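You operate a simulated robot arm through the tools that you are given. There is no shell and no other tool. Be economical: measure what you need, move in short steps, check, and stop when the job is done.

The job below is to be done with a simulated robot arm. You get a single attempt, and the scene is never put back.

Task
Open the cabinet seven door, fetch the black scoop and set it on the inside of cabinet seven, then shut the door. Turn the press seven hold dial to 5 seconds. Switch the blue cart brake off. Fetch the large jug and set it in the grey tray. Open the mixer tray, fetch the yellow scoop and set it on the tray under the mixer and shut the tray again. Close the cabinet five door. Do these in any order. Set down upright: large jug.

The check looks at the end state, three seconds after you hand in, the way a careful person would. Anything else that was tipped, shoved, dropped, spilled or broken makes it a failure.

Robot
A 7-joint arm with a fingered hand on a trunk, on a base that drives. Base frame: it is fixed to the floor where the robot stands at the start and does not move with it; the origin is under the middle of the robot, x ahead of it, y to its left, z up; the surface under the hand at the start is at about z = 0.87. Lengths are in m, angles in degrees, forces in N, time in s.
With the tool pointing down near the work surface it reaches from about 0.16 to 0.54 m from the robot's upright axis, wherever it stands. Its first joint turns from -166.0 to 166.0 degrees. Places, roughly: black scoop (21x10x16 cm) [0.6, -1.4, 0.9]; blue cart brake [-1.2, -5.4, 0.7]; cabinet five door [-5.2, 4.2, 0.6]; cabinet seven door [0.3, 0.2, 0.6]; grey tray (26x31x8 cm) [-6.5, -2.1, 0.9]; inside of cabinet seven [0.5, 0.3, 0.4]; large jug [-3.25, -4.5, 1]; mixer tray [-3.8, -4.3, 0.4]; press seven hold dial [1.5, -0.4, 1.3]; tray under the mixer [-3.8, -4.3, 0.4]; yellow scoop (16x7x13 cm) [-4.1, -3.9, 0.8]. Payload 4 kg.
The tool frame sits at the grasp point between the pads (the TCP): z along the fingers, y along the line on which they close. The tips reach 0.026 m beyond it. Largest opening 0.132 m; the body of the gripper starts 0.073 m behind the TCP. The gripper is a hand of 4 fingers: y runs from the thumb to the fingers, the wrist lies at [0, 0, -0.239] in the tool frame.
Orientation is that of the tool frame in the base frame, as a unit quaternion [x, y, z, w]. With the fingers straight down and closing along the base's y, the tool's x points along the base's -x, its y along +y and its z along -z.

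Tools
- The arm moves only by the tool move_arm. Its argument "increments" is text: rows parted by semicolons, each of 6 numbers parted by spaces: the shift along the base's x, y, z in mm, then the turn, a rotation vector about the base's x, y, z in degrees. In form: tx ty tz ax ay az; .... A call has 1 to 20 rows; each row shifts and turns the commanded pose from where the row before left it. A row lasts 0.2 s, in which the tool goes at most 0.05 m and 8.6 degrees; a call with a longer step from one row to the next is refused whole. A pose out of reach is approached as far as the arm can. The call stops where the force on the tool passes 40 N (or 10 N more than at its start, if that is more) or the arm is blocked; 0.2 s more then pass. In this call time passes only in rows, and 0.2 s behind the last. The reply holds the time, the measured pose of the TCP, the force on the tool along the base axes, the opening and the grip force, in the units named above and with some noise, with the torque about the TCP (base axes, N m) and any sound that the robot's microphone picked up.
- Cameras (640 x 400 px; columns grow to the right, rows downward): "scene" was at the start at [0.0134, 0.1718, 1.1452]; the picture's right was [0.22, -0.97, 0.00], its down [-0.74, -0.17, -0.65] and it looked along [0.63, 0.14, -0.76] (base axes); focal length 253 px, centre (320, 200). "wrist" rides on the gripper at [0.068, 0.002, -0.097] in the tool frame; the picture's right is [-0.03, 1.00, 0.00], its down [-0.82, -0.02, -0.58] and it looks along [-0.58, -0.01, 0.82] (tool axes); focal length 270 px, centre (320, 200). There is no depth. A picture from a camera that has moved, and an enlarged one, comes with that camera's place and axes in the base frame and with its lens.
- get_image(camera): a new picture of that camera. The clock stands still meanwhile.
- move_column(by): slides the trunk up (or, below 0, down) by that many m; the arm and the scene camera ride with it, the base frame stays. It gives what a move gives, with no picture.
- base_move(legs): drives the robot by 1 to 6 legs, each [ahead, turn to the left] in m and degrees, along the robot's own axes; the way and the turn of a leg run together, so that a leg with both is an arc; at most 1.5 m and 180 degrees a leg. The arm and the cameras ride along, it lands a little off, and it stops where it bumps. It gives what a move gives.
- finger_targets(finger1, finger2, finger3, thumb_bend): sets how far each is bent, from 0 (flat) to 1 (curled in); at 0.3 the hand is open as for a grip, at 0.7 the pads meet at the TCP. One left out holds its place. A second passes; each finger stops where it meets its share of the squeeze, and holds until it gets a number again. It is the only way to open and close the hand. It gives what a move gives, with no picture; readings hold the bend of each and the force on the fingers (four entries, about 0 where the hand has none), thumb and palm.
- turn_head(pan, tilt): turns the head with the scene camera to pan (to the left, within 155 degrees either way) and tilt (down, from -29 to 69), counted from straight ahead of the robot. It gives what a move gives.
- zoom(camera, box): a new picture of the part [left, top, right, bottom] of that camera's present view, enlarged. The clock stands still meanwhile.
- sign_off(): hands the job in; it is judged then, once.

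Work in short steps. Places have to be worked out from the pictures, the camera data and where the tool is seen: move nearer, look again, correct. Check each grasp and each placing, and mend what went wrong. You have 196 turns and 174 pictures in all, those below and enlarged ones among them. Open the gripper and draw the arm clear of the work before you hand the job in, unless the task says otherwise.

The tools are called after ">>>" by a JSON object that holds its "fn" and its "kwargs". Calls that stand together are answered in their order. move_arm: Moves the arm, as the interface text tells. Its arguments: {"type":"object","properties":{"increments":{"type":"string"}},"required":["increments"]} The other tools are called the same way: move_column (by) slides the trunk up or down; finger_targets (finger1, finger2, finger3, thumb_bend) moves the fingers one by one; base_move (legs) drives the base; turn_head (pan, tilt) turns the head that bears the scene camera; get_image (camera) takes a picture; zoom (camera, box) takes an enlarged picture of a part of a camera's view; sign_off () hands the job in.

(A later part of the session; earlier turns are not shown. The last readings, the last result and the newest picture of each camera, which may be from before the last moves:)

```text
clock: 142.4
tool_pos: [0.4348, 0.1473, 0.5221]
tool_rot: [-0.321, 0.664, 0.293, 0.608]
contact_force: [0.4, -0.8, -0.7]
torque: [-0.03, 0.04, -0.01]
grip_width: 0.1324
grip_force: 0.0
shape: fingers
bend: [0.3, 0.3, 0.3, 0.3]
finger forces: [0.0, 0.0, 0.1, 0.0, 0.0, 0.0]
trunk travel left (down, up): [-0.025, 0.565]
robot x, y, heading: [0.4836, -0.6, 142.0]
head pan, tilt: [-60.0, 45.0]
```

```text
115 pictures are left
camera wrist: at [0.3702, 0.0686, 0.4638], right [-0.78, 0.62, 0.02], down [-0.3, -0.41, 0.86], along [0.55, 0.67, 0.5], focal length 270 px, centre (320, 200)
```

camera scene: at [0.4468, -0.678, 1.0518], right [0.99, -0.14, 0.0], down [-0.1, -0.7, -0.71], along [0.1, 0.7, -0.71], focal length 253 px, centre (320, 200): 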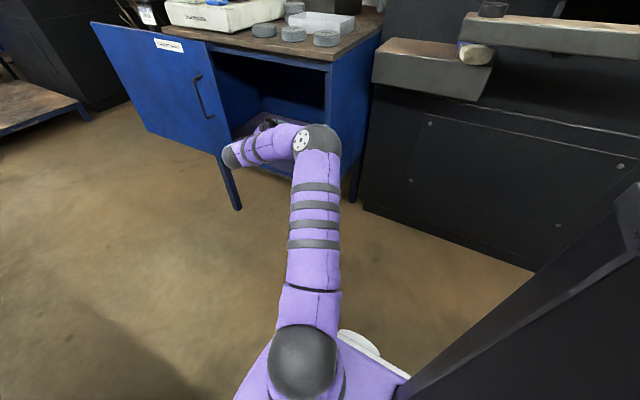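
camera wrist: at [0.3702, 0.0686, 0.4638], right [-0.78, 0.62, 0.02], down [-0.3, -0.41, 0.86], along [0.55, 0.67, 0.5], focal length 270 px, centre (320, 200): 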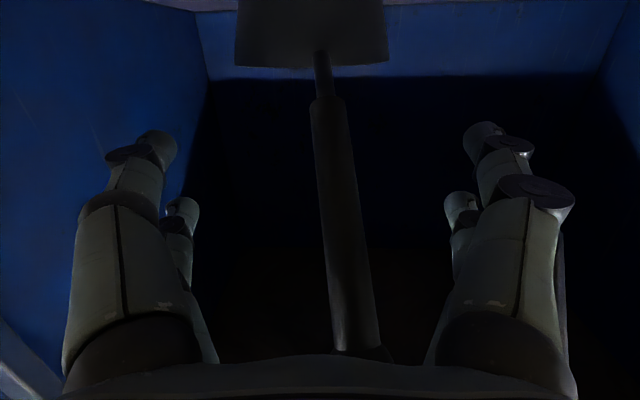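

Released and standing. Retract straight out along -N.

>>> {"fn": "move_arm", "kwargs": {"increments": "-18.5 -23.6 0 0 0 0;-18.5 -23.6 0 0 0 0;-18.5 -23.6 0 0 0 0;-18.5 -23.6 0 0 0 0;-18.5 -23.6 0 0 0 0;-18.5 -23.6 0 0 0 0;-18.5 -23.6 0 0 0 0;-18.5 -23.6 0 0 0 0;-18.5 -23.6 0 0 0 0;-18.5 -23.6 0 0 0 0"}}

>>> {"fn": "get_image", "kwargs": {"camera": "wrist"}}

>>> {"fn": "get_image", "kwargs": {"camera": "scene"}}

```text
clock: 144.6
tool_pos: [0.2525, -0.0873, 0.5219]
tool_rot: [-0.322, 0.664, 0.294, 0.608]
contact_force: [-0.4, 0.5, 0.1]
torque: [0.01, 0.01, 0.0]
grip_width: 0.1326
grip_force: 0.0
shape: fingers
bend: [0.3, 0.3, 0.3, 0.3]
finger forces: [0.0, 0.0, 0.0, 0.1, 0.0, 0.0]
trunk travel left (down, up): [-0.025, 0.565]
robot x, y, heading: [0.4868, -0.6015, 141.8]
head pan, tilt: [-60.0, 45.0]
```

```text
114 pictures are left
camera wrist: at [0.187, -0.1666, 0.4633], right [-0.78, 0.62, 0.02], down [-0.3, -0.41, 0.86], along [0.55, 0.67, 0.5], focal length 270 px, centre (320, 200)
```

wrist: 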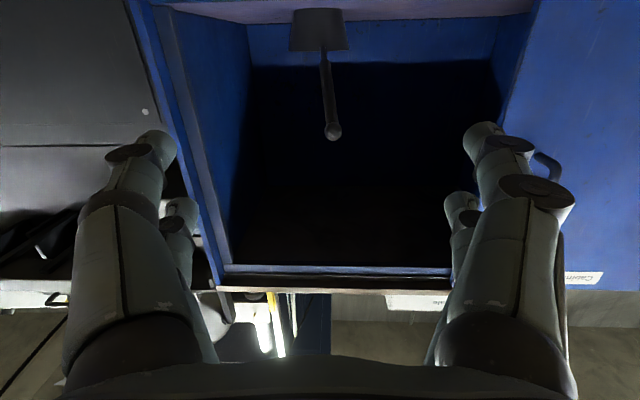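

```text
113 pictures are left
camera scene: at [0.4469, -0.6779, 1.0518], right [0.99, -0.14, 0.0], down [-0.1, -0.7, -0.71], along [0.1, 0.7, -0.71], focal length 253 px, centre (320, 200)
```

scene: 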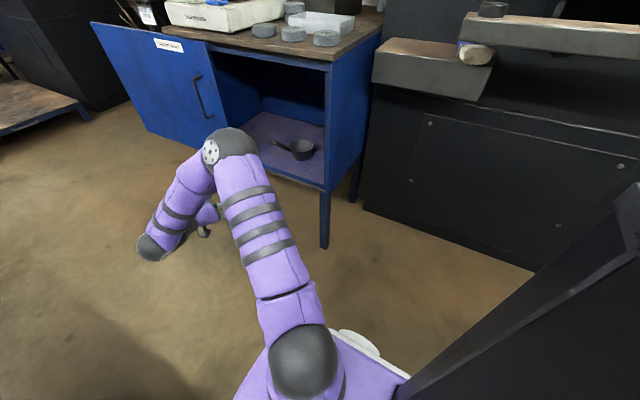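

Scoop stands upright on the shelf. Now raise to handle height, drive forward a bit, and line up with the door handle at a≈-0.06.

>>> {"fn": "move_column", "kwargs": {"by": 0.18}}

>>> {"fn": "base_move", "kwargs": {"legs": [[0.13, 0]]}}

>>> {"fn": "move_arm", "kwargs": {"increments": "-23.6 18.5 0 0 0 0;-23.6 18.5 0 0 0 0;-23.6 18.5 0 0 0 0;-23.6 18.5 0 0 0 0;-23.6 18.5 0 0 0 0;-23.6 18.5 0 0 0 0;12.3 15.8 0 0 0 0;12.3 15.8 0 0 0 0;12.3 15.8 0 0 0 0;12.3 15.8 0 0 0 0"}}

>>> {"fn": "get_image", "kwargs": {"camera": "wrist"}}

```text
clock: 146.6
tool_pos: [0.2525, -0.0867, 0.7019]
tool_rot: [-0.322, 0.664, 0.294, 0.608]
contact_force: [0.2, -0.7, -0.3]
torque: [0.0, 0.01, 0.03]
grip_width: 0.1326
grip_force: 0.1
shape: fingers
bend: [0.3, 0.3, 0.3, 0.3]
finger forces: [0.0, 0.0, 0.0, 0.0, 0.0, 0.0]
trunk travel left (down, up): [-0.205, 0.385]
robot x, y, heading: [0.4846, -0.6001, 142.0]
head pan, tilt: [-60.0, 45.0]
```

```text
clock: 147.9
tool_pos: [0.1508, -0.0067, 0.702]
tool_rot: [-0.322, 0.665, 0.293, 0.607]
contact_force: [0.1, -0.6, 0.3]
torque: [-0.01, 0.02, 0.0]
grip_width: 0.1326
grip_force: 0.1
shape: fingers
bend: [0.3, 0.3, 0.3, 0.3]
finger forces: [0.1, 0.0, 0.0, 0.0, 0.1, 0.1]
trunk travel left (down, up): [-0.205, 0.385]
robot x, y, heading: [0.3826, -0.5242, 142.3]
head pan, tilt: [-60.0, 45.0]
```

```text
clock: 150.1
tool_pos: [0.0551, 0.1682, 0.7026]
tool_rot: [-0.321, 0.664, 0.293, 0.608]
contact_force: [-0.9, 0.1, 0.5]
torque: [0.02, 0.02, -0.04]
grip_width: 0.1325
grip_force: 0.1
shape: fingers
bend: [0.3, 0.3, 0.3, 0.3]
finger forces: [0.1, 0.0, 0.0, 0.0, 0.1, 0.0]
trunk travel left (down, up): [-0.205, 0.385]
robot x, y, heading: [0.3807, -0.5255, 142.1]
head pan, tilt: [-60.0, 45.0]
```

```text
112 pictures are left
camera wrist: at [-0.0096, 0.0886, 0.6439], right [-0.78, 0.62, 0.02], down [-0.3, -0.41, 0.86], along [0.55, 0.67, 0.5], focal length 270 px, centre (320, 200)
```

wrist: 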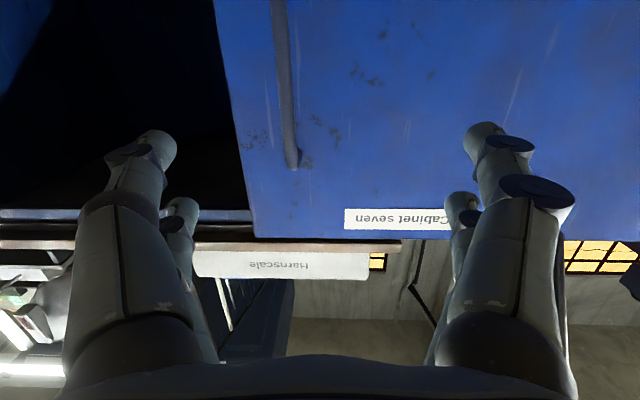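

Bar is ~2 cm toward +A of centre. Move in, grip, and slide to +A.

>>> {"fn": "move_arm", "kwargs": {"increments": "22.5 20.7 0 0 0 0;22.5 20.7 0 0 0 0;22.5 20.7 0 0 0 0;22.5 20.7 0 0 0 0"}}

>>> {"fn": "finger_targets", "kwargs": {"finger1": 0.7, "finger2": 0.7, "finger3": 0.7, "thumb_bend": 0.7}}

>>> {"fn": "move_arm", "kwargs": {"increments": "23.6 -18.5 0 0 0 0;23.6 -18.5 0 0 0 0;23.6 -18.5 0 0 0 0;23.6 -18.5 0 0 0 0;23.6 -18.5 0 0 0 0;23.6 -18.5 0 0 0 0"}}

>>> {"fn": "get_image", "kwargs": {"camera": "wrist"}}

```text
clock: 151.1
tool_pos: [0.1477, 0.2504, 0.7014]
tool_rot: [-0.322, 0.664, 0.294, 0.608]
contact_force: [-0.5, 0.4, 0.6]
torque: [0.02, -0.03, 0.02]
grip_width: 0.1326
grip_force: 0.1
shape: fingers
bend: [0.3, 0.3, 0.3, 0.3]
finger forces: [0.0, 0.1, 0.0, 0.0, 0.1, 0.0]
trunk travel left (down, up): [-0.205, 0.385]
robot x, y, heading: [0.3838, -0.5236, 142.1]
head pan, tilt: [-60.0, 45.0]
```

```text
clock: 152.1
tool_pos: [0.1463, 0.2512, 0.701]
tool_rot: [-0.32, 0.665, 0.293, 0.608]
contact_force: [1.4, 0.1, 0.0]
torque: [0.05, -0.03, 0.01]
grip_width: 0.0033
grip_force: 1.4
shape: fingers
bend: [0.7, 0.7, 0.7, 0.69]
finger forces: [0.1, 0.0, 0.0, 0.1, 2.1, 0.1]
trunk travel left (down, up): [-0.205, 0.385]
robot x, y, heading: [0.3802, -0.5243, 142.3]
head pan, tilt: [-60.0, 45.0]
```

```text
clock: 153.5
tool_pos: [0.2859, 0.1402, 0.7007]
tool_rot: [-0.322, 0.665, 0.293, 0.607]
contact_force: [1.7, 3.0, 0.6]
torque: [0.04, -0.02, -0.04]
grip_width: 0.0045
grip_force: 2.0
shape: fingers
bend: [0.68, 0.69, 0.7, 0.7]
finger forces: [2.0, 0.8, 0.0, 0.0, 0.6, 0.0]
trunk travel left (down, up): [-0.205, 0.385]
robot x, y, heading: [0.3788, -0.5215, 141.8]
head pan, tilt: [-60.0, 45.0]
```

```text
111 pictures are left
camera wrist: at [0.2225, 0.0594, 0.6414], right [-0.78, 0.62, 0.02], down [-0.3, -0.41, 0.86], along [0.55, 0.67, 0.5], focal length 270 px, centre (320, 200)
```

wrist: 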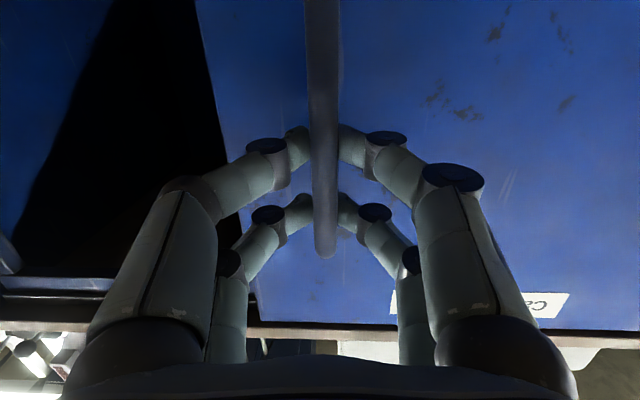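

Sliding shut well. Continue ~0.24 m.

>>> {"fn": "move_arm", "kwargs": {"increments": "23.6 -18.5 0 0 0 0;23.6 -18.5 0 0 0 0;23.6 -18.5 0 0 0 0;23.6 -18.5 0 0 0 0;23.6 -18.5 0 0 0 0;23.6 -18.5 0 0 0 0;23.6 -18.5 0 0 0 0;15.7 -12.3 0 0 0 0;7.9 -6.2 0 0 0 0;7.9 -6.2 0 0 0 0"}}

>>> {"fn": "get_image", "kwargs": {"camera": "wrist"}}

```text
clock: 155.7
tool_pos: [0.4866, -0.0143, 0.7016]
tool_rot: [-0.322, 0.664, 0.294, 0.607]
contact_force: [-2.1, 9.0, 3.6]
torque: [0.06, -0.01, 0.04]
grip_width: 0.0101
grip_force: 5.0
shape: fingers
bend: [0.65, 0.65, 0.7, 0.7]
finger forces: [4.5, 4.5, 0.1, 0.0, 0.3, 0.1]
trunk travel left (down, up): [-0.205, 0.385]
robot x, y, heading: [0.3806, -0.5245, 142.0]
head pan, tilt: [-60.0, 45.0]
```

```text
110 pictures are left
camera wrist: at [0.4211, -0.0935, 0.6428], right [-0.78, 0.62, 0.03], down [-0.29, -0.41, 0.86], along [0.55, 0.67, 0.5], focal length 270 px, centre (320, 200)
```

wrist: 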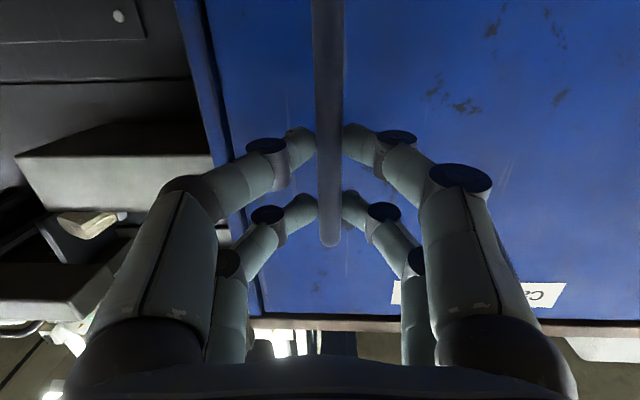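

Door appears shut (handle at a≈0.39). Push a few mm more to seat it.

>>> {"fn": "move_arm", "kwargs": {"increments": "6 -4.7 0 0 0 0;6 -4.7 0 0 0 0"}}

>>> {"fn": "finger_targets", "kwargs": {"finger1": 0.3, "finger2": 0.3, "finger3": 0.3, "thumb_bend": 0.3}}

>>> {"fn": "get_image", "kwargs": {"camera": "wrist"}}

```text
clock: 156.3
tool_pos: [0.4941, -0.0225, 0.7013]
tool_rot: [-0.323, 0.663, 0.296, 0.607]
contact_force: [-16.7, 13.3, 2.9]
torque: [0.14, 0.06, 0.43]
grip_width: 0.0219
grip_force: 9.5
shape: fingers
bend: [0.59, 0.6, 0.7, 0.7]
finger forces: [10.6, 9.2, 0.1, 0.0, 0.0, 0.0]
trunk travel left (down, up): [-0.205, 0.385]
robot x, y, heading: [0.3812, -0.5263, 142.0]
head pan, tilt: [-60.0, 45.0]
```

```text
clock: 157.3
tool_pos: [0.4978, -0.0248, 0.7012]
tool_rot: [-0.322, 0.664, 0.294, 0.607]
contact_force: [0.0, -0.3, -0.3]
torque: [-0.01, 0.03, -0.02]
grip_width: 0.1322
grip_force: 0.1
shape: fingers
bend: [0.3, 0.3, 0.3, 0.3]
finger forces: [0.0, 0.0, 0.0, 0.0, 0.0, 0.1]
trunk travel left (down, up): [-0.205, 0.385]
robot x, y, heading: [0.3806, -0.5224, 141.7]
head pan, tilt: [-60.0, 45.0]
```

```text
109 pictures are left
camera wrist: at [0.4336, -0.1039, 0.6426], right [-0.78, 0.62, 0.02], down [-0.3, -0.41, 0.86], along [0.55, 0.67, 0.5], focal length 270 px, centre (320, 200)
```

wrist: 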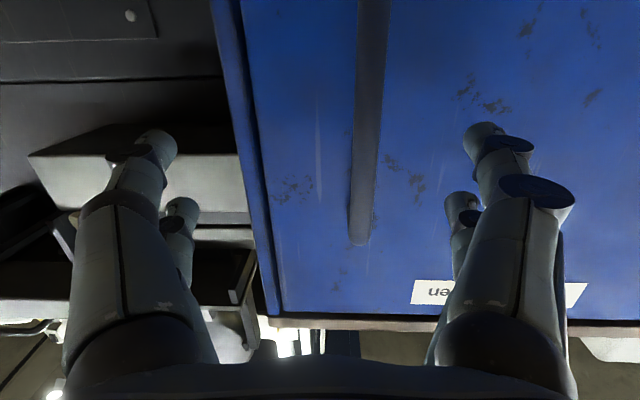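

The door is shut against its stop. Retract, raise, and go to the press seven panel.

>>> {"fn": "move_arm", "kwargs": {"increments": "-18.5 -23.6 0 0 0 0;-18.5 -23.6 0 0 0 0;-18.5 -23.6 0 0 0 0;-25 -20 0 0 0 0;-25 -15 0 0 0 0;-25 -10 0 0 0 0"}}

>>> {"fn": "move_column", "kwargs": {"by": 0.3}}

>>> {"fn": "base_move", "kwargs": {"legs": [[-0.9, 0]]}}

>>> {"fn": "turn_head", "kwargs": {"pan": -95, "tilt": 15}}

>>> {"fn": "get_image", "kwargs": {"camera": "scene"}}

```text
clock: 158.7
tool_pos: [0.3547, -0.0594, 0.6854]
tool_rot: [-0.32, 0.665, 0.293, 0.608]
contact_force: [-0.2, 0.3, 0.5]
torque: [0.01, 0.0, -0.02]
grip_width: 0.1326
grip_force: 0.0
shape: fingers
bend: [0.3, 0.3, 0.3, 0.3]
finger forces: [0.1, 0.0, 0.0, 0.0, 0.0, 0.0]
out of reach, approached as far as the arm can: row 1, 2, 3, 4, 5
trunk travel left (down, up): [-0.205, 0.385]
robot x, y, heading: [0.3817, -0.5224, 141.9]
head pan, tilt: [-60.0, 45.0]
```

```text
clock: 161.7
tool_pos: [0.3546, -0.059, 0.9865]
tool_rot: [-0.322, 0.664, 0.294, 0.607]
contact_force: [-0.2, -0.6, 0.5]
torque: [-0.02, 0.03, 0.0]
grip_width: 0.1326
grip_force: 0.0
shape: fingers
bend: [0.3, 0.3, 0.3, 0.3]
finger forces: [0.0, 0.0, 0.1, 0.0, 0.0, 0.0]
trunk travel left (down, up): [-0.505, 0.085]
robot x, y, heading: [0.3809, -0.5206, 142.1]
head pan, tilt: [-60.0, 45.0]
```

```text
clock: 166.3
tool_pos: [1.0405, -0.5913, 0.9863]
tool_rot: [-0.329, 0.66, 0.301, 0.605]
contact_force: [0.6, -0.1, 0.2]
torque: [0.02, 0.0, -0.01]
grip_width: 0.1327
grip_force: 0.0
shape: fingers
bend: [0.3, 0.3, 0.3, 0.3]
finger forces: [0.0, 0.0, 0.1, 0.0, 0.1, 0.0]
trunk travel left (down, up): [-0.505, 0.085]
robot x, y, heading: [1.0786, -1.0536, 143.3]
head pan, tilt: [-60.0, 45.0]
```

```text
clock: 167.4
tool_pos: [1.041, -0.5923, 0.9861]
tool_rot: [-0.328, 0.661, 0.299, 0.605]
contact_force: [-0.5, -0.3, 0.0]
torque: [0.01, 0.02, -0.02]
grip_width: 0.1328
grip_force: 0.1
shape: fingers
bend: [0.3, 0.3, 0.3, 0.3]
finger forces: [0.0, 0.0, 0.0, 0.0, 0.0, 0.1]
trunk travel left (down, up): [-0.505, 0.085]
robot x, y, heading: [1.0783, -1.0541, 143.4]
head pan, tilt: [-95.0, 15.0]
```

```text
108 pictures are left
camera scene: at [1.095, -1.1411, 1.5786], right [0.75, -0.66, 0.0], down [-0.17, -0.19, -0.97], along [0.64, 0.72, -0.26], focal length 253 px, centre (320, 200)
```

scene: 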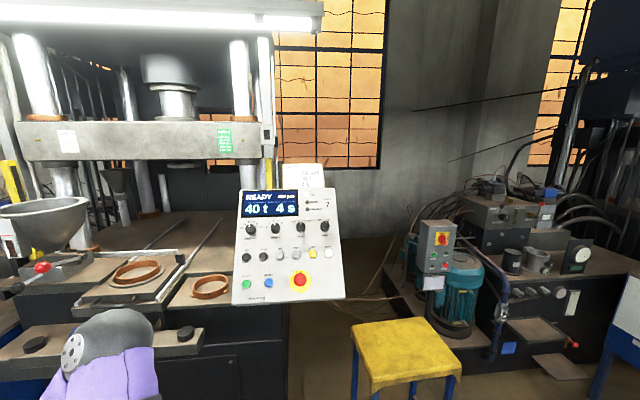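

The press panel is in view, showing "40 t 4 s". Zoom on its dials.

>>> {"fn": "zoom", "kwargs": {"camera": "scene", "box": [225, 180, 355, 310]}}

```text
3.08 times, centred on (290, 245) of scene
camera zoom: at [1.095, -1.1411, 1.5786], right [0.75, -0.66, 0.0], down [-0.17, -0.19, -0.97], along [0.64, 0.72, -0.26], focal length 780 px, centre (412, 62)
```

zoom: 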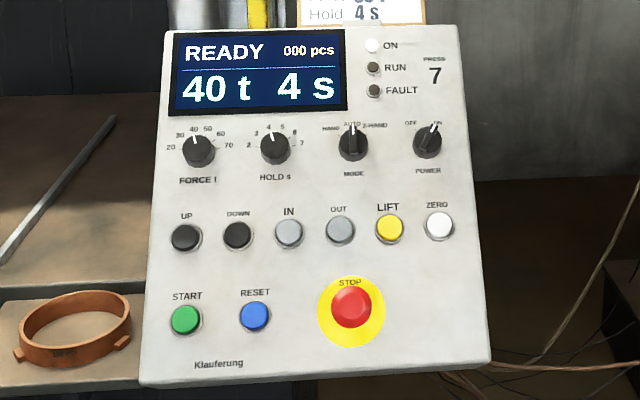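

The HOLD dial points at 4 and must go one step clockwise. Bring the hand up in front of it to triangulate with the wrist camera.

>>> {"fn": "move_column", "kwargs": {"by": 0.08}}

>>> {"fn": "move_arm", "kwargs": {"increments": "0 0 43 0 0 0;0 0 43 0 0 0;0 0 43 0 0 0;0 0 43 0 0 0;0 0 43 0 0 0;31 -24 0 0 0 0;31 -24 0 0 0 0;31 -24 0 0 0 0;31 -24 0 0 0 0;31 -24 0 0 0 0;31 -24 0 0 0 0;31 -24 0 0 0 0;27 34 0 0 0 0;27 34 0 0 0 0"}}

>>> {"fn": "get_image", "kwargs": {"camera": "wrist"}}

>>> {"fn": "get_image", "kwargs": {"camera": "scene"}}

```text
clock: 168.5
tool_pos: [1.0421, -0.5902, 1.066]
tool_rot: [-0.328, 0.661, 0.3, 0.605]
contact_force: [0.1, -0.3, 0.5]
torque: [-0.01, 0.04, -0.01]
grip_width: 0.1327
grip_force: 0.0
shape: fingers
bend: [0.3, 0.3, 0.3, 0.3]
finger forces: [0.0, 0.0, 0.0, 0.1, 0.0, 0.0]
trunk travel left (down, up): [-0.585, 0.005]
robot x, y, heading: [1.0765, -1.0534, 143.4]
head pan, tilt: [-95.0, 15.0]
```

```text
clock: 171.5
tool_pos: [1.3054, -0.6297, 1.345]
tool_rot: [-0.328, 0.661, 0.3, 0.604]
contact_force: [-0.4, 0.0, 0.0]
torque: [-0.03, 0.01, -0.01]
grip_width: 0.1332
grip_force: 0.0
shape: fingers
bend: [0.3, 0.3, 0.3, 0.3]
finger forces: [0.0, 0.0, 0.0, 0.0, 0.0, 0.0]
out of reach, approached as far as the arm can: row 1, 7, 8, 9, 10, 11, 12
trunk travel left (down, up): [-0.585, 0.005]
robot x, y, heading: [1.078, -1.055, 143.2]
head pan, tilt: [-95.0, 15.0]
```

```text
106 pictures are left
camera wrist: at [1.2429, -0.7101, 1.286], right [-0.8, 0.61, 0.03], down [-0.29, -0.41, 0.86], along [0.53, 0.68, 0.5], focal length 270 px, centre (320, 200)
```

wrist: 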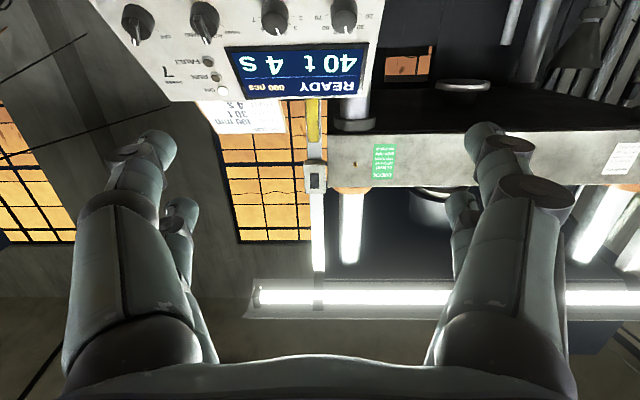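

```text
105 pictures are left
camera scene: at [1.0958, -1.1409, 1.6586], right [0.75, -0.67, 0.0], down [-0.17, -0.19, -0.97], along [0.64, 0.72, -0.26], focal length 253 px, centre (320, 200)
```

scene: 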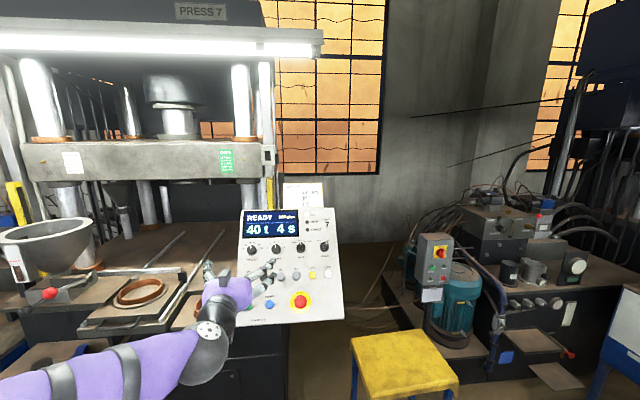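

Triangulated HOLD dial: (1.526,-0.426,1.257); the panel leans back ~40°. Pre-close the fingers halfway, pitch the hand normal to the panel and go to 10 cm in front of the dial.

>>> {"fn": "finger_targets", "kwargs": {"finger1": 0.5, "finger2": 0.5, "finger3": 0.5, "thumb_bend": 0.5}}

>>> {"fn": "move_arm", "kwargs": {"increments": "0 0 0 -5.6 4.2 0;0 0 0 -5.6 4.2 0;0 0 0 -5.6 4.2 0;0 0 0 -5.6 4.2 0;0 0 0 -5.6 4.2 0;10 8 0 0 0 0;10 8 0 0 0 0"}}

>>> {"fn": "get_image", "kwargs": {"camera": "wrist"}}

```text
clock: 172.5
tool_pos: [1.3049, -0.6285, 1.3452]
tool_rot: [-0.329, 0.66, 0.301, 0.604]
contact_force: [1.0, 0.8, -0.3]
torque: [0.0, 0.02, -0.02]
grip_width: 0.0666
grip_force: 0.0
shape: fingers
bend: [0.5, 0.5, 0.5, 0.5]
finger forces: [0.0, 0.1, 0.1, 0.1, 0.0, 0.0]
trunk travel left (down, up): [-0.585, 0.005]
robot x, y, heading: [1.0806, -1.0547, 143.4]
head pan, tilt: [-95.0, 15.0]
```

```text
clock: 174.1
tool_pos: [1.3241, -0.6142, 1.3456]
tool_rot: [-0.405, 0.811, 0.187, 0.378]
contact_force: [0.2, 0.3, 0.1]
torque: [-0.01, 0.0, 0.0]
grip_width: 0.0664
grip_force: 0.1
shape: fingers
bend: [0.5, 0.5, 0.5, 0.5]
finger forces: [0.1, 0.0, 0.0, 0.1, 0.1, 0.0]
trunk travel left (down, up): [-0.585, 0.005]
robot x, y, heading: [1.0801, -1.0562, 142.9]
head pan, tilt: [-95.0, 15.0]
```

```text
104 pictures are left
camera wrist: at [1.2525, -0.7073, 1.3569], right [-0.79, 0.62, 0.02], down [0.06, 0.06, 1.0], along [0.61, 0.79, -0.08], focal length 270 px, centre (320, 200)
```

wrist: 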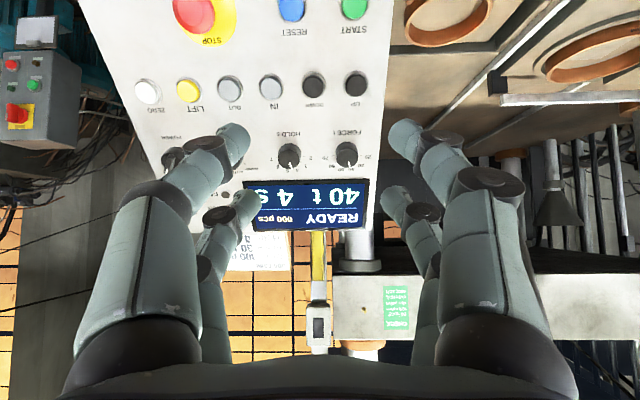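

The dial position is confirmed within mm. Move to the pre-grasp position.

>>> {"fn": "move_arm", "kwargs": {"increments": "31 25.4 -5 0 0 0;31 25.4 -5 0 0 0;31 25.4 -5 0 0 0;31 25.4 -5 0 0 0;31 25.4 -5 0 0 0"}}

>>> {"fn": "get_image", "kwargs": {"camera": "wrist"}}

```text
clock: 175.3
tool_pos: [1.4815, -0.4861, 1.3191]
tool_rot: [-0.404, 0.811, 0.187, 0.379]
contact_force: [0.3, 0.0, -0.8]
torque: [0.01, 0.02, 0.0]
grip_width: 0.0663
grip_force: 0.1
shape: fingers
bend: [0.5, 0.5, 0.5, 0.5]
finger forces: [0.0, 0.0, 0.1, 0.1, 0.0, 0.1]
trunk travel left (down, up): [-0.585, 0.005]
robot x, y, heading: [1.0761, -1.0556, 143.4]
head pan, tilt: [-95.0, 15.0]
```

```text
103 pictures are left
camera wrist: at [1.4081, -0.5787, 1.3303], right [-0.79, 0.62, 0.02], down [0.07, 0.06, 1.0], along [0.61, 0.79, -0.08], focal length 270 px, centre (320, 200)
```

wrist: 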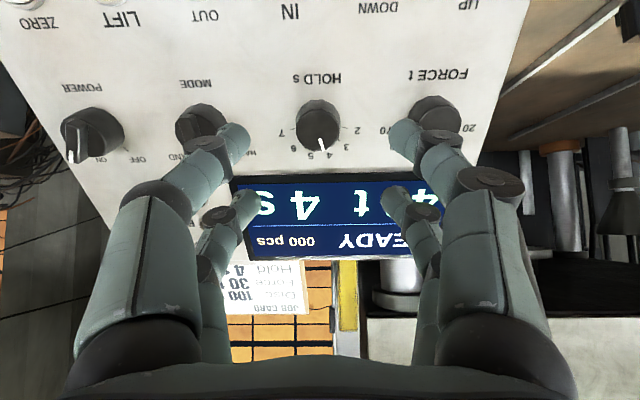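

Alignment is excellent. Advance 80 mm along the tool axis.

>>> {"fn": "move_arm", "kwargs": {"increments": "9.2 12.2 -12.8 0 0 0;9.2 12.2 -12.8 0 0 0;9.2 12.2 -12.8 0 0 0;9.2 12.2 -12.8 0 0 0"}}

>>> {"fn": "get_image", "kwargs": {"camera": "wrist"}}

```text
clock: 176.3
tool_pos: [1.5172, -0.4391, 1.27]
tool_rot: [-0.404, 0.811, 0.187, 0.38]
contact_force: [-2.7, -4.7, 3.4]
torque: [0.08, 0.13, 0.21]
grip_width: 0.066
grip_force: 3.6
shape: fingers
bend: [0.5, 0.5, 0.5, 0.5]
finger forces: [3.4, 3.3, 0.1, 0.0, 0.0, 0.0]
trunk travel left (down, up): [-0.585, 0.005]
robot x, y, heading: [1.0761, -1.0512, 143.4]
head pan, tilt: [-95.0, 15.0]
```

```text
102 pictures are left
camera wrist: at [1.4454, -0.5329, 1.2809], right [-0.79, 0.62, 0.02], down [0.06, 0.05, 1.0], along [0.61, 0.79, -0.08], focal length 270 px, centre (320, 200)
```

wrist: 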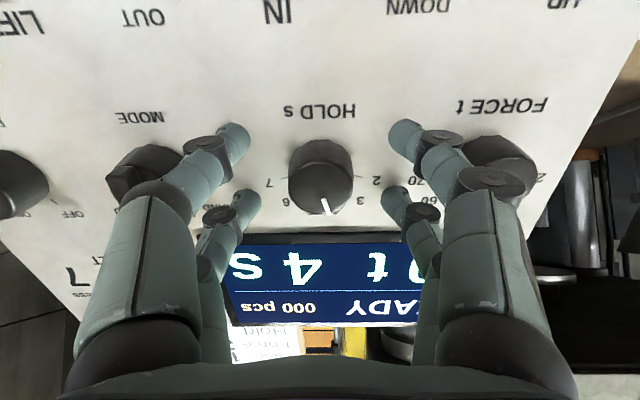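

Fingers 1 and 2 touch something (the FORCE knob or panel). Back off, narrow the opening, then advance less.

>>> {"fn": "move_arm", "kwargs": {"increments": "-9.2 -12.2 12.8 0 0 0"}}

>>> {"fn": "finger_targets", "kwargs": {"finger1": 0.56, "finger2": 0.56, "finger3": 0.56, "thumb_bend": 0.56}}

>>> {"fn": "move_arm", "kwargs": {"increments": "4.6 6.1 -6.4 0 0 0;2.3 3 -3.2 0 0 0"}}

>>> {"fn": "get_image", "kwargs": {"camera": "wrist"}}

```text
clock: 176.7
tool_pos: [1.5082, -0.4517, 1.2829]
tool_rot: [-0.404, 0.812, 0.186, 0.378]
contact_force: [0.5, -0.2, 0.5]
torque: [0.02, 0.05, 0.02]
grip_width: 0.0662
grip_force: 0.0
shape: fingers
bend: [0.5, 0.5, 0.5, 0.5]
finger forces: [0.0, 0.0, 0.0, 0.0, 0.0, 0.0]
trunk travel left (down, up): [-0.585, 0.005]
robot x, y, heading: [1.0819, -1.0542, 143.1]
head pan, tilt: [-95.0, 15.0]
```

```text
clock: 177.7
tool_pos: [1.509, -0.4513, 1.2807]
tool_rot: [-0.404, 0.812, 0.186, 0.378]
contact_force: [0.8, 0.0, 0.1]
torque: [0.03, -0.02, 0.03]
grip_width: 0.0461
grip_force: 0.0
shape: fingers
bend: [0.56, 0.56, 0.56, 0.56]
finger forces: [0.1, 0.0, 0.1, 0.1, 0.1, 0.0]
trunk travel left (down, up): [-0.585, 0.005]
robot x, y, heading: [1.0783, -1.0545, 143.1]
head pan, tilt: [-95.0, 15.0]
```

```text
clock: 178.3
tool_pos: [1.5157, -0.4422, 1.2726]
tool_rot: [-0.405, 0.812, 0.186, 0.378]
contact_force: [0.1, 0.1, 0.6]
torque: [-0.03, -0.03, 0.02]
grip_width: 0.0463
grip_force: 0.0
shape: fingers
bend: [0.56, 0.56, 0.56, 0.56]
finger forces: [0.0, 0.0, 0.0, 0.0, 0.1, 0.1]
trunk travel left (down, up): [-0.585, 0.005]
robot x, y, heading: [1.0813, -1.0536, 143.4]
head pan, tilt: [-95.0, 15.0]
```

```text
101 pictures are left
camera wrist: at [1.4429, -0.5355, 1.2828], right [-0.79, 0.62, 0.02], down [0.06, 0.06, 1.0], along [0.61, 0.79, -0.08], focal length 270 px, centre (320, 200)
```

wrist: 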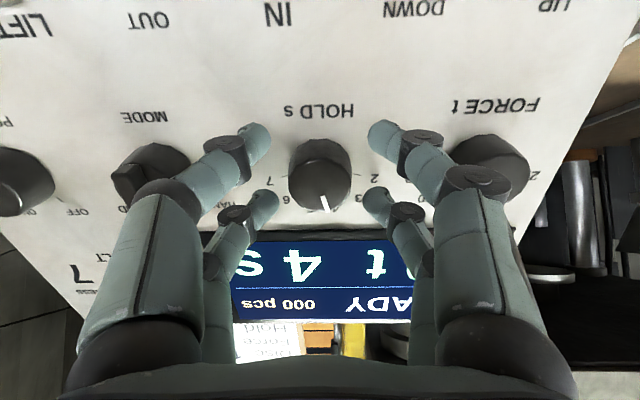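

The knob sits between both finger pairs without contact. Advance 6 mm and close on it.

>>> {"fn": "move_arm", "kwargs": {"increments": "2.8 3.7 -3.9 0 0 0"}}

>>> {"fn": "finger_targets", "kwargs": {"finger1": 0.7, "finger2": 0.7, "finger3": 0.7, "thumb_bend": 0.7}}

>>> {"fn": "get_image", "kwargs": {"camera": "wrist"}}

```text
clock: 178.7
tool_pos: [1.5161, -0.4397, 1.2695]
tool_rot: [-0.405, 0.81, 0.188, 0.38]
contact_force: [-4.0, -5.2, 3.7]
torque: [0.04, 0.17, 0.23]
grip_width: 0.046
grip_force: 3.5
shape: fingers
bend: [0.56, 0.56, 0.56, 0.56]
finger forces: [3.8, 3.5, 0.0, 0.1, 0.0, 0.0]
trunk travel left (down, up): [-0.585, 0.005]
robot x, y, heading: [1.0776, -1.0532, 143.5]
head pan, tilt: [-95.0, 15.0]
```

```text
clock: 179.7
tool_pos: [1.5177, -0.4375, 1.2674]
tool_rot: [-0.405, 0.811, 0.187, 0.378]
contact_force: [0.8, 2.5, 1.3]
torque: [0.06, -0.06, -0.01]
grip_width: 0.0016
grip_force: 4.5
shape: fingers
bend: [0.7, 0.65, 0.65, 0.7]
finger forces: [0.1, 4.2, 4.5, 0.0, 0.2, 0.1]
trunk travel left (down, up): [-0.585, 0.005]
robot x, y, heading: [1.0812, -1.0532, 143.6]
head pan, tilt: [-95.0, 15.0]
```

```text
100 pictures are left
camera wrist: at [1.4453, -0.5316, 1.2784], right [-0.79, 0.62, 0.02], down [0.06, 0.06, 1.0], along [0.61, 0.79, -0.08], focal length 270 px, centre (320, 200)
```

wrist: 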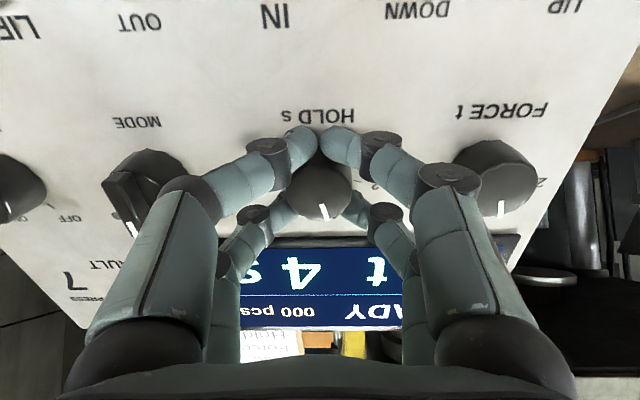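

The far finger pair grips the knob and the near pair closes just below it. Try turning about the tool axis clockwise 24° and watch the display.

>>> {"fn": "move_arm", "kwargs": {"increments": "0 0 0 3.7 4.9 -5.1;0 0 0 3.7 4.9 -5.1;0 0 0 3.7 4.9 -5.1"}}

>>> {"fn": "get_image", "kwargs": {"camera": "wrist"}}

```text
clock: 180.5
tool_pos: [1.5196, -0.4379, 1.2671]
tool_rot: [-0.227, 0.878, 0.262, 0.331]
contact_force: [1.3, 1.7, 1.6]
torque: [0.03, 0.02, -0.03]
grip_width: 0.0019
grip_force: 4.2
shape: fingers
bend: [0.7, 0.65, 0.65, 0.7]
finger forces: [0.4, 4.8, 3.0, 0.1, 0.0, 0.1]
trunk travel left (down, up): [-0.585, 0.005]
robot x, y, heading: [1.0789, -1.0534, 143.5]
head pan, tilt: [-95.0, 15.0]
```

```text
99 pictures are left
camera wrist: at [1.4257, -0.5112, 1.2839], right [-0.55, 0.76, 0.33], down [0.3, -0.18, 0.94], along [0.78, 0.62, -0.13], focal length 270 px, centre (320, 200)
```

wrist: 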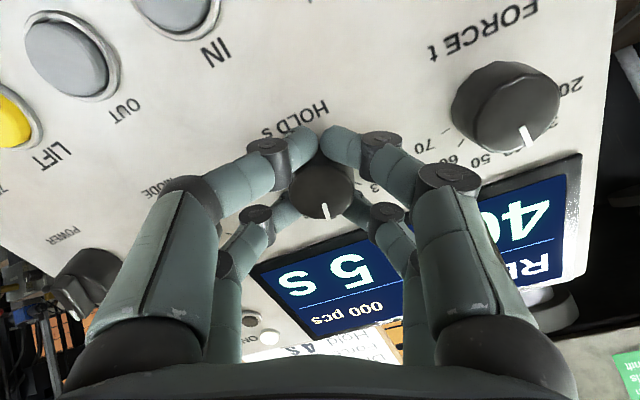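

The display now shows 5 s. Turn ~6° more to centre it on the mark, then check after release.

>>> {"fn": "move_arm", "kwargs": {"increments": "0 0 0 2.8 3.7 -3.9"}}

>>> {"fn": "finger_targets", "kwargs": {"finger1": 0.56, "finger2": 0.56, "finger3": 0.56, "thumb_bend": 0.56}}

>>> {"fn": "move_arm", "kwargs": {"increments": "-9.2 -12.2 12.8 0 0 0;-9.2 -12.2 12.8 0 0 0;-9.2 -12.2 12.8 0 0 0;-9.2 -12.2 12.8 0 0 0;-9.2 -12.2 12.8 0 0 0;-18 -24 12.8 0 0 0;-18 -24 12.8 0 0 0"}}

>>> {"fn": "zoom", "kwargs": {"camera": "scene", "box": [225, 200, 355, 330]}}

>>> {"fn": "get_image", "kwargs": {"camera": "wrist"}}

```text
clock: 180.9
tool_pos: [1.5178, -0.4376, 1.2681]
tool_rot: [-0.181, 0.888, 0.28, 0.316]
contact_force: [0.8, 2.9, 1.5]
torque: [0.05, -0.06, 0.05]
grip_width: 0.0017
grip_force: 4.4
shape: fingers
bend: [0.7, 0.65, 0.65, 0.7]
finger forces: [0.5, 4.4, 3.6, 0.0, 0.1, 0.0]
trunk travel left (down, up): [-0.585, 0.005]
robot x, y, heading: [1.0777, -1.053, 143.3]
head pan, tilt: [-95.0, 15.0]
```

```text
clock: 181.9
tool_pos: [1.5168, -0.4392, 1.2704]
tool_rot: [-0.181, 0.889, 0.279, 0.316]
contact_force: [-1.9, -5.4, 3.3]
torque: [0.03, 0.06, 0.11]
grip_width: 0.0423
grip_force: 2.4
shape: fingers
bend: [0.58, 0.57, 0.56, 0.56]
finger forces: [3.3, 1.9, 0.0, 0.0, 0.1, 0.1]
trunk travel left (down, up): [-0.585, 0.005]
robot x, y, heading: [1.076, -1.0526, 143.4]
head pan, tilt: [-95.0, 15.0]
```

```text
clock: 183.5
tool_pos: [1.4334, -0.5494, 1.3566]
tool_rot: [-0.181, 0.888, 0.279, 0.316]
contact_force: [-0.5, 0.3, 0.0]
torque: [-0.02, 0.02, -0.01]
grip_width: 0.0452
grip_force: 0.1
shape: fingers
bend: [0.56, 0.56, 0.56, 0.56]
finger forces: [0.1, 0.0, 0.0, 0.0, 0.0, 0.0]
trunk travel left (down, up): [-0.585, 0.005]
robot x, y, heading: [1.077, -1.0565, 143.3]
head pan, tilt: [-95.0, 15.0]
```

```text
3.08 times, centred on (290, 265) of scene
camera zoom: at [1.0947, -1.1417, 1.6586], right [0.75, -0.67, 0.0], down [-0.17, -0.19, -0.97], along [0.64, 0.72, -0.26], focal length 780 px, centre (412, 0)
```

zoom: 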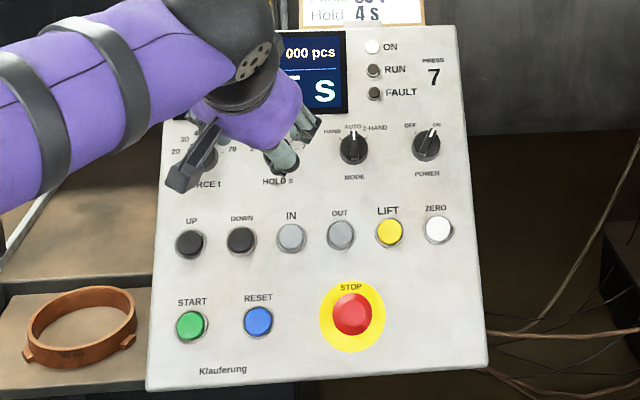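

```text
97 pictures are left
camera wrist: at [1.3386, -0.6169, 1.3765], right [-0.48, 0.78, 0.4], down [0.34, -0.25, 0.91], along [0.81, 0.57, -0.15], focal length 270 px, centre (320, 200)
```

wrist: 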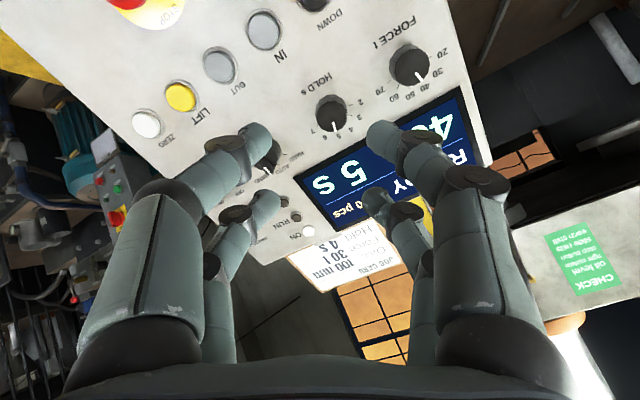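

Reads 5 s. Quick zoom to check the pointer and the FORCE reading.

>>> {"fn": "zoom", "kwargs": {"camera": "wrist", "box": [280, 30, 480, 200]}}

```text
2.35 times, centred on (380, 115) of wrist
camera zoom: at [1.3386, -0.6169, 1.3765], right [-0.48, 0.78, 0.4], down [0.34, -0.25, 0.91], along [0.81, 0.57, -0.15], focal length 636 px, centre (179, 400)
```

zoom: 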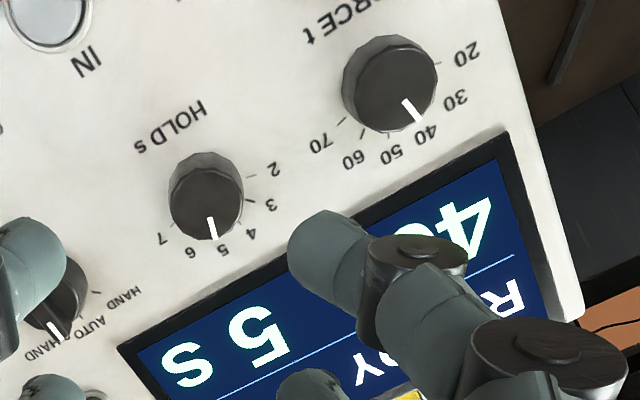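

The dial is done. Fold the arm to a compact downward pose in front of the robot, then back along the aisle to the gap between the tables.

>>> {"fn": "move_arm", "kwargs": {"increments": "-18.5 -23.6 0 -3.47 -4.58 4.82;-18.5 -23.6 0 -3.47 -4.58 4.82;-18.5 -23.6 0 -3.47 -4.58 4.82;-18.5 -23.6 0 -3.47 -4.58 4.82;-43.8 8.9 0 -5.6 4.2 0;-43.8 8.9 0 -5.6 4.2 0;-43.8 8.9 0 -5.6 4.2 0;-43.8 8.9 0 -5.6 4.2 0;-43.8 8.9 0 -5.6 4.2 0;-43.8 8.9 0 -5.6 4.2 0;-43.8 8.9 0 -5.6 4.2 0;-29.5 -21.4 0 0 0 8.5;-29.5 -21.4 0 0 0 8.5;-29.5 -21.4 0 0 0 8.5;-29.5 -21.4 0 0 0 8.5;-29.5 -21.4 0 0 0 8.5;-29.5 -21.4 0 0 0 8.5;-29.5 -21.4 0 0 0 8.5;-29.5 -21.4 0 0 0 8.5;-29.5 -21.4 0 0 0 8.5"}}

>>> {"fn": "turn_head", "kwargs": {"pan": 155, "tilt": 25}}

>>> {"fn": "get_image", "kwargs": {"camera": "scene"}}

```text
clock: 187.7
tool_pos: [0.7897, -0.7732, 1.3572]
tool_rot: [0.905, -0.425, -0.006, -0.005]
contact_force: [0.6, 0.3, -0.4]
torque: [0.03, -0.01, 0.01]
grip_width: 0.0454
grip_force: 0.1
shape: fingers
bend: [0.56, 0.56, 0.56, 0.56]
finger forces: [0.0, 0.1, 0.0, 0.0, 0.0, 0.0]
trunk travel left (down, up): [-0.585, 0.005]
robot x, y, heading: [1.0783, -1.0564, 143.0]
head pan, tilt: [-95.0, 15.0]
```

```text
clock: 191.2
tool_pos: [0.7913, -0.7712, 1.3575]
tool_rot: [0.905, -0.426, -0.006, -0.005]
contact_force: [0.5, 0.2, -0.2]
torque: [-0.06, 0.02, 0.03]
grip_width: 0.0452
grip_force: 0.0
shape: fingers
bend: [0.56, 0.56, 0.56, 0.56]
finger forces: [0.0, 0.1, 0.0, 0.0, 0.1, 0.0]
trunk travel left (down, up): [-0.585, 0.005]
robot x, y, heading: [1.0794, -1.0521, 143.6]
head pan, tilt: [154.7, 25.0]
```

```text
95 pictures are left
camera scene: at [1.076, -1.2924, 1.6424], right [-0.88, -0.47, 0.0], down [-0.2, 0.37, -0.91], along [0.43, -0.8, -0.42], focal length 253 px, centre (320, 200)
```

scene: 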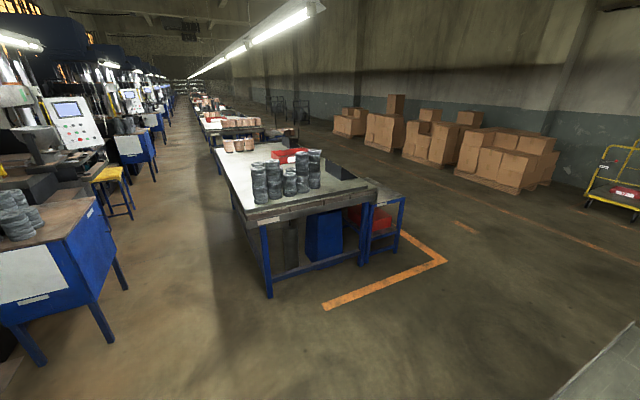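

The gap between tables is wide. Back up, turn toward the far side and drive to within ~1.5 m of the carts.

>>> {"fn": "base_move", "kwargs": {"legs": [[-0.95, 0], [0, 45], [0.35, 0], [0, 43.5], [1.5, 0], [1.4, 0]]}}

>>> {"fn": "turn_head", "kwargs": {"pan": 0, "tilt": 20}}

>>> {"fn": "get_image", "kwargs": {"camera": "scene"}}

```text
clock: 216.0
tool_pos: [-0.5478, -4.2284, 1.3583]
tool_rot: [0.943, 0.334, -0.007, 0.0]
contact_force: [-0.2, 0.3, -0.8]
torque: [-0.02, -0.02, 0.0]
grip_width: 0.0455
grip_force: 0.0
shape: fingers
bend: [0.56, 0.56, 0.56, 0.56]
finger forces: [0.0, 0.0, 0.0, 0.0, 0.0, 0.0]
trunk travel left (down, up): [-0.585, 0.005]
robot x, y, heading: [-0.2628, -3.9405, -127.5]
head pan, tilt: [154.7, 25.0]
```

```text
clock: 218.4
tool_pos: [-0.5481, -4.2292, 1.3579]
tool_rot: [0.943, 0.334, -0.009, 0.001]
contact_force: [-0.1, -0.3, 0.5]
torque: [-0.01, 0.01, 0.03]
grip_width: 0.0455
grip_force: 0.0
shape: fingers
bend: [0.56, 0.56, 0.56, 0.56]
finger forces: [0.0, 0.0, 0.1, 0.0, 0.1, 0.1]
trunk travel left (down, up): [-0.585, 0.005]
robot x, y, heading: [-0.2621, -3.9471, -127.5]
head pan, tilt: [0.0, 20.0]
```

```text
94 pictures are left
camera scene: at [-0.1626, -4.0614, 1.6505], right [-0.79, 0.61, 0.0], down [0.21, 0.27, -0.94], along [-0.57, -0.75, -0.34], focal length 253 px, centre (320, 200)
```

scene: 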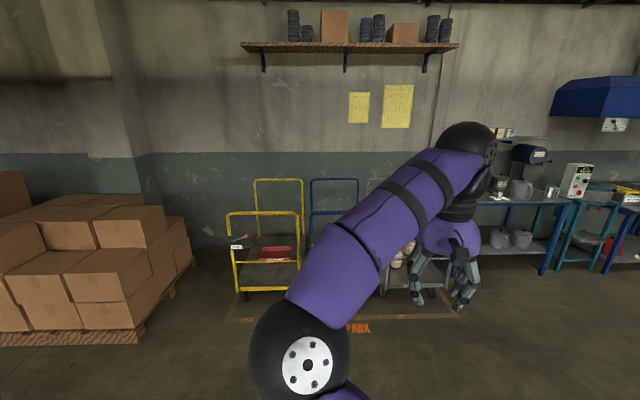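

The arm blocks the view of the blue cart; move it to the right, drive closer and look.

>>> {"fn": "move_arm", "kwargs": {"increments": "-18 39 0 0 0 -4;-18 39 0 0 0 -4;-18 39 0 0 0 -4;-18 39 0 0 0 -4;-18 39 0 0 0 -4;-18 39 0 0 0 -4;-18 39 0 0 0 -4;-18 39 0 0 0 -4;-18 39 0 0 0 -4;-18 39 0 0 0 -4"}}

>>> {"fn": "base_move", "kwargs": {"legs": [[0.7, 0]]}}

>>> {"fn": "turn_head", "kwargs": {"pan": 5, "tilt": 35}}

>>> {"fn": "get_image", "kwargs": {"camera": "scene"}}

```text
clock: 220.6
tool_pos: [-0.7288, -3.8384, 1.3622]
tool_rot: [1.0, -0.009, -0.008, -0.001]
contact_force: [-0.2, 0.2, -0.4]
torque: [-0.01, 0.03, 0.01]
grip_width: 0.0454
grip_force: 0.0
shape: fingers
bend: [0.56, 0.56, 0.56, 0.56]
finger forces: [0.1, 0.1, 0.0, 0.0, 0.0, 0.0]
trunk travel left (down, up): [-0.585, 0.005]
robot x, y, heading: [-0.2593, -3.9452, -127.6]
head pan, tilt: [0.0, 20.0]
```

```text
clock: 224.5
tool_pos: [-1.1588, -4.4102, 1.3606]
tool_rot: [1.0, -0.004, -0.008, -0.003]
contact_force: [-1.4, -0.7, -0.3]
torque: [-0.03, -0.01, 0.0]
grip_width: 0.0454
grip_force: 0.2
shape: fingers
bend: [0.56, 0.56, 0.56, 0.56]
finger forces: [0.0, 0.0, 0.1, 0.1, 0.0, 0.0]
trunk travel left (down, up): [-0.585, 0.005]
robot x, y, heading: [-0.6924, -4.5086, -126.7]
head pan, tilt: [0.0, 20.0]
```

```text
clock: 225.3
tool_pos: [-1.1594, -4.4098, 1.36]
tool_rot: [1.0, -0.005, -0.008, -0.002]
contact_force: [0.4, 0.3, -0.2]
torque: [0.01, -0.02, 0.0]
grip_width: 0.0453
grip_force: 0.0
shape: fingers
bend: [0.56, 0.56, 0.56, 0.56]
finger forces: [0.0, 0.0, 0.0, 0.1, 0.0, 0.1]
trunk travel left (down, up): [-0.585, 0.005]
robot x, y, heading: [-0.6892, -4.5107, -126.9]
head pan, tilt: [5.0, 35.0]
```

```text
93 pictures are left
camera scene: at [-0.5802, -4.6257, 1.6267], right [-0.85, 0.53, 0.0], down [0.3, 0.49, -0.82], along [-0.43, -0.7, -0.57], focal length 253 px, centre (320, 200)
```

scene: 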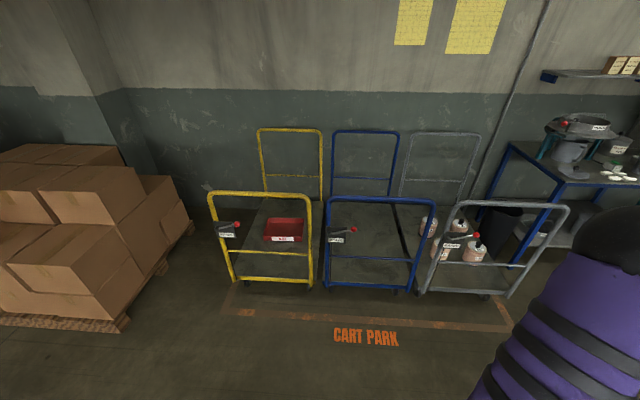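

Now the blue cart is visible with its brake lever; zoom in.

>>> {"fn": "zoom", "kwargs": {"camera": "scene", "box": [310, 190, 450, 300]}}

>>> {"fn": "zoom", "kwargs": {"camera": "scene", "box": [320, 210, 370, 250]}}

>>> {"fn": "zoom", "kwargs": {"camera": "scene", "box": [205, 200, 265, 250]}}

```text
3.64 times, centred on (380, 245) of scene
camera zoom: at [-0.5802, -4.6257, 1.6267], right [-0.85, 0.53, 0.0], down [0.3, 0.49, -0.82], along [-0.43, -0.7, -0.57], focal length 921 px, centre (102, 36)
```

zoom: 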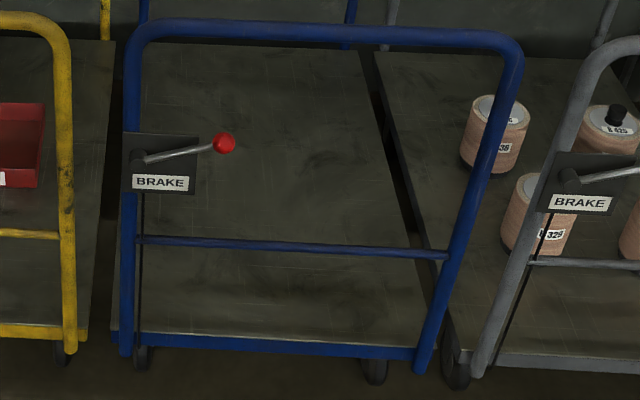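

```text
10.00 times, centred on (345, 230) of scene
camera zoom: at [-0.5802, -4.6257, 1.6267], right [-0.85, 0.53, 0.0], down [0.3, 0.49, -0.82], along [-0.43, -0.7, -0.57], focal length 2533 px, centre (70, -100)
```

zoom: 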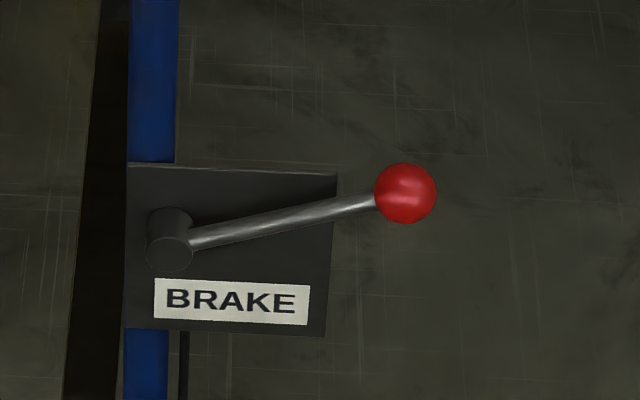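

```text
8.00 times, centred on (235, 225) of scene
camera zoom: at [-0.5802, -4.6257, 1.6267], right [-0.85, 0.53, 0.0], down [0.3, 0.49, -0.82], along [-0.43, -0.7, -0.57], focal length 2027 px, centre (1000, 0)
```

zoom: 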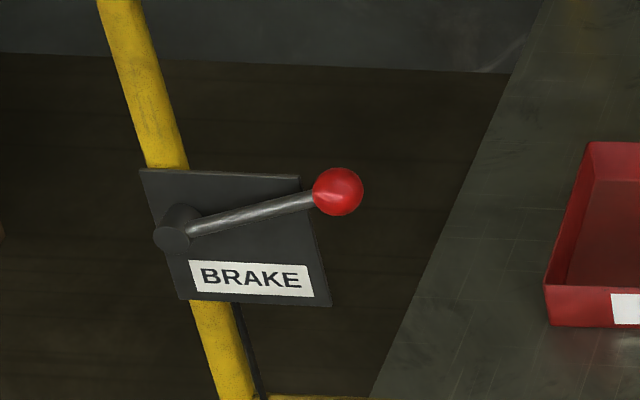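

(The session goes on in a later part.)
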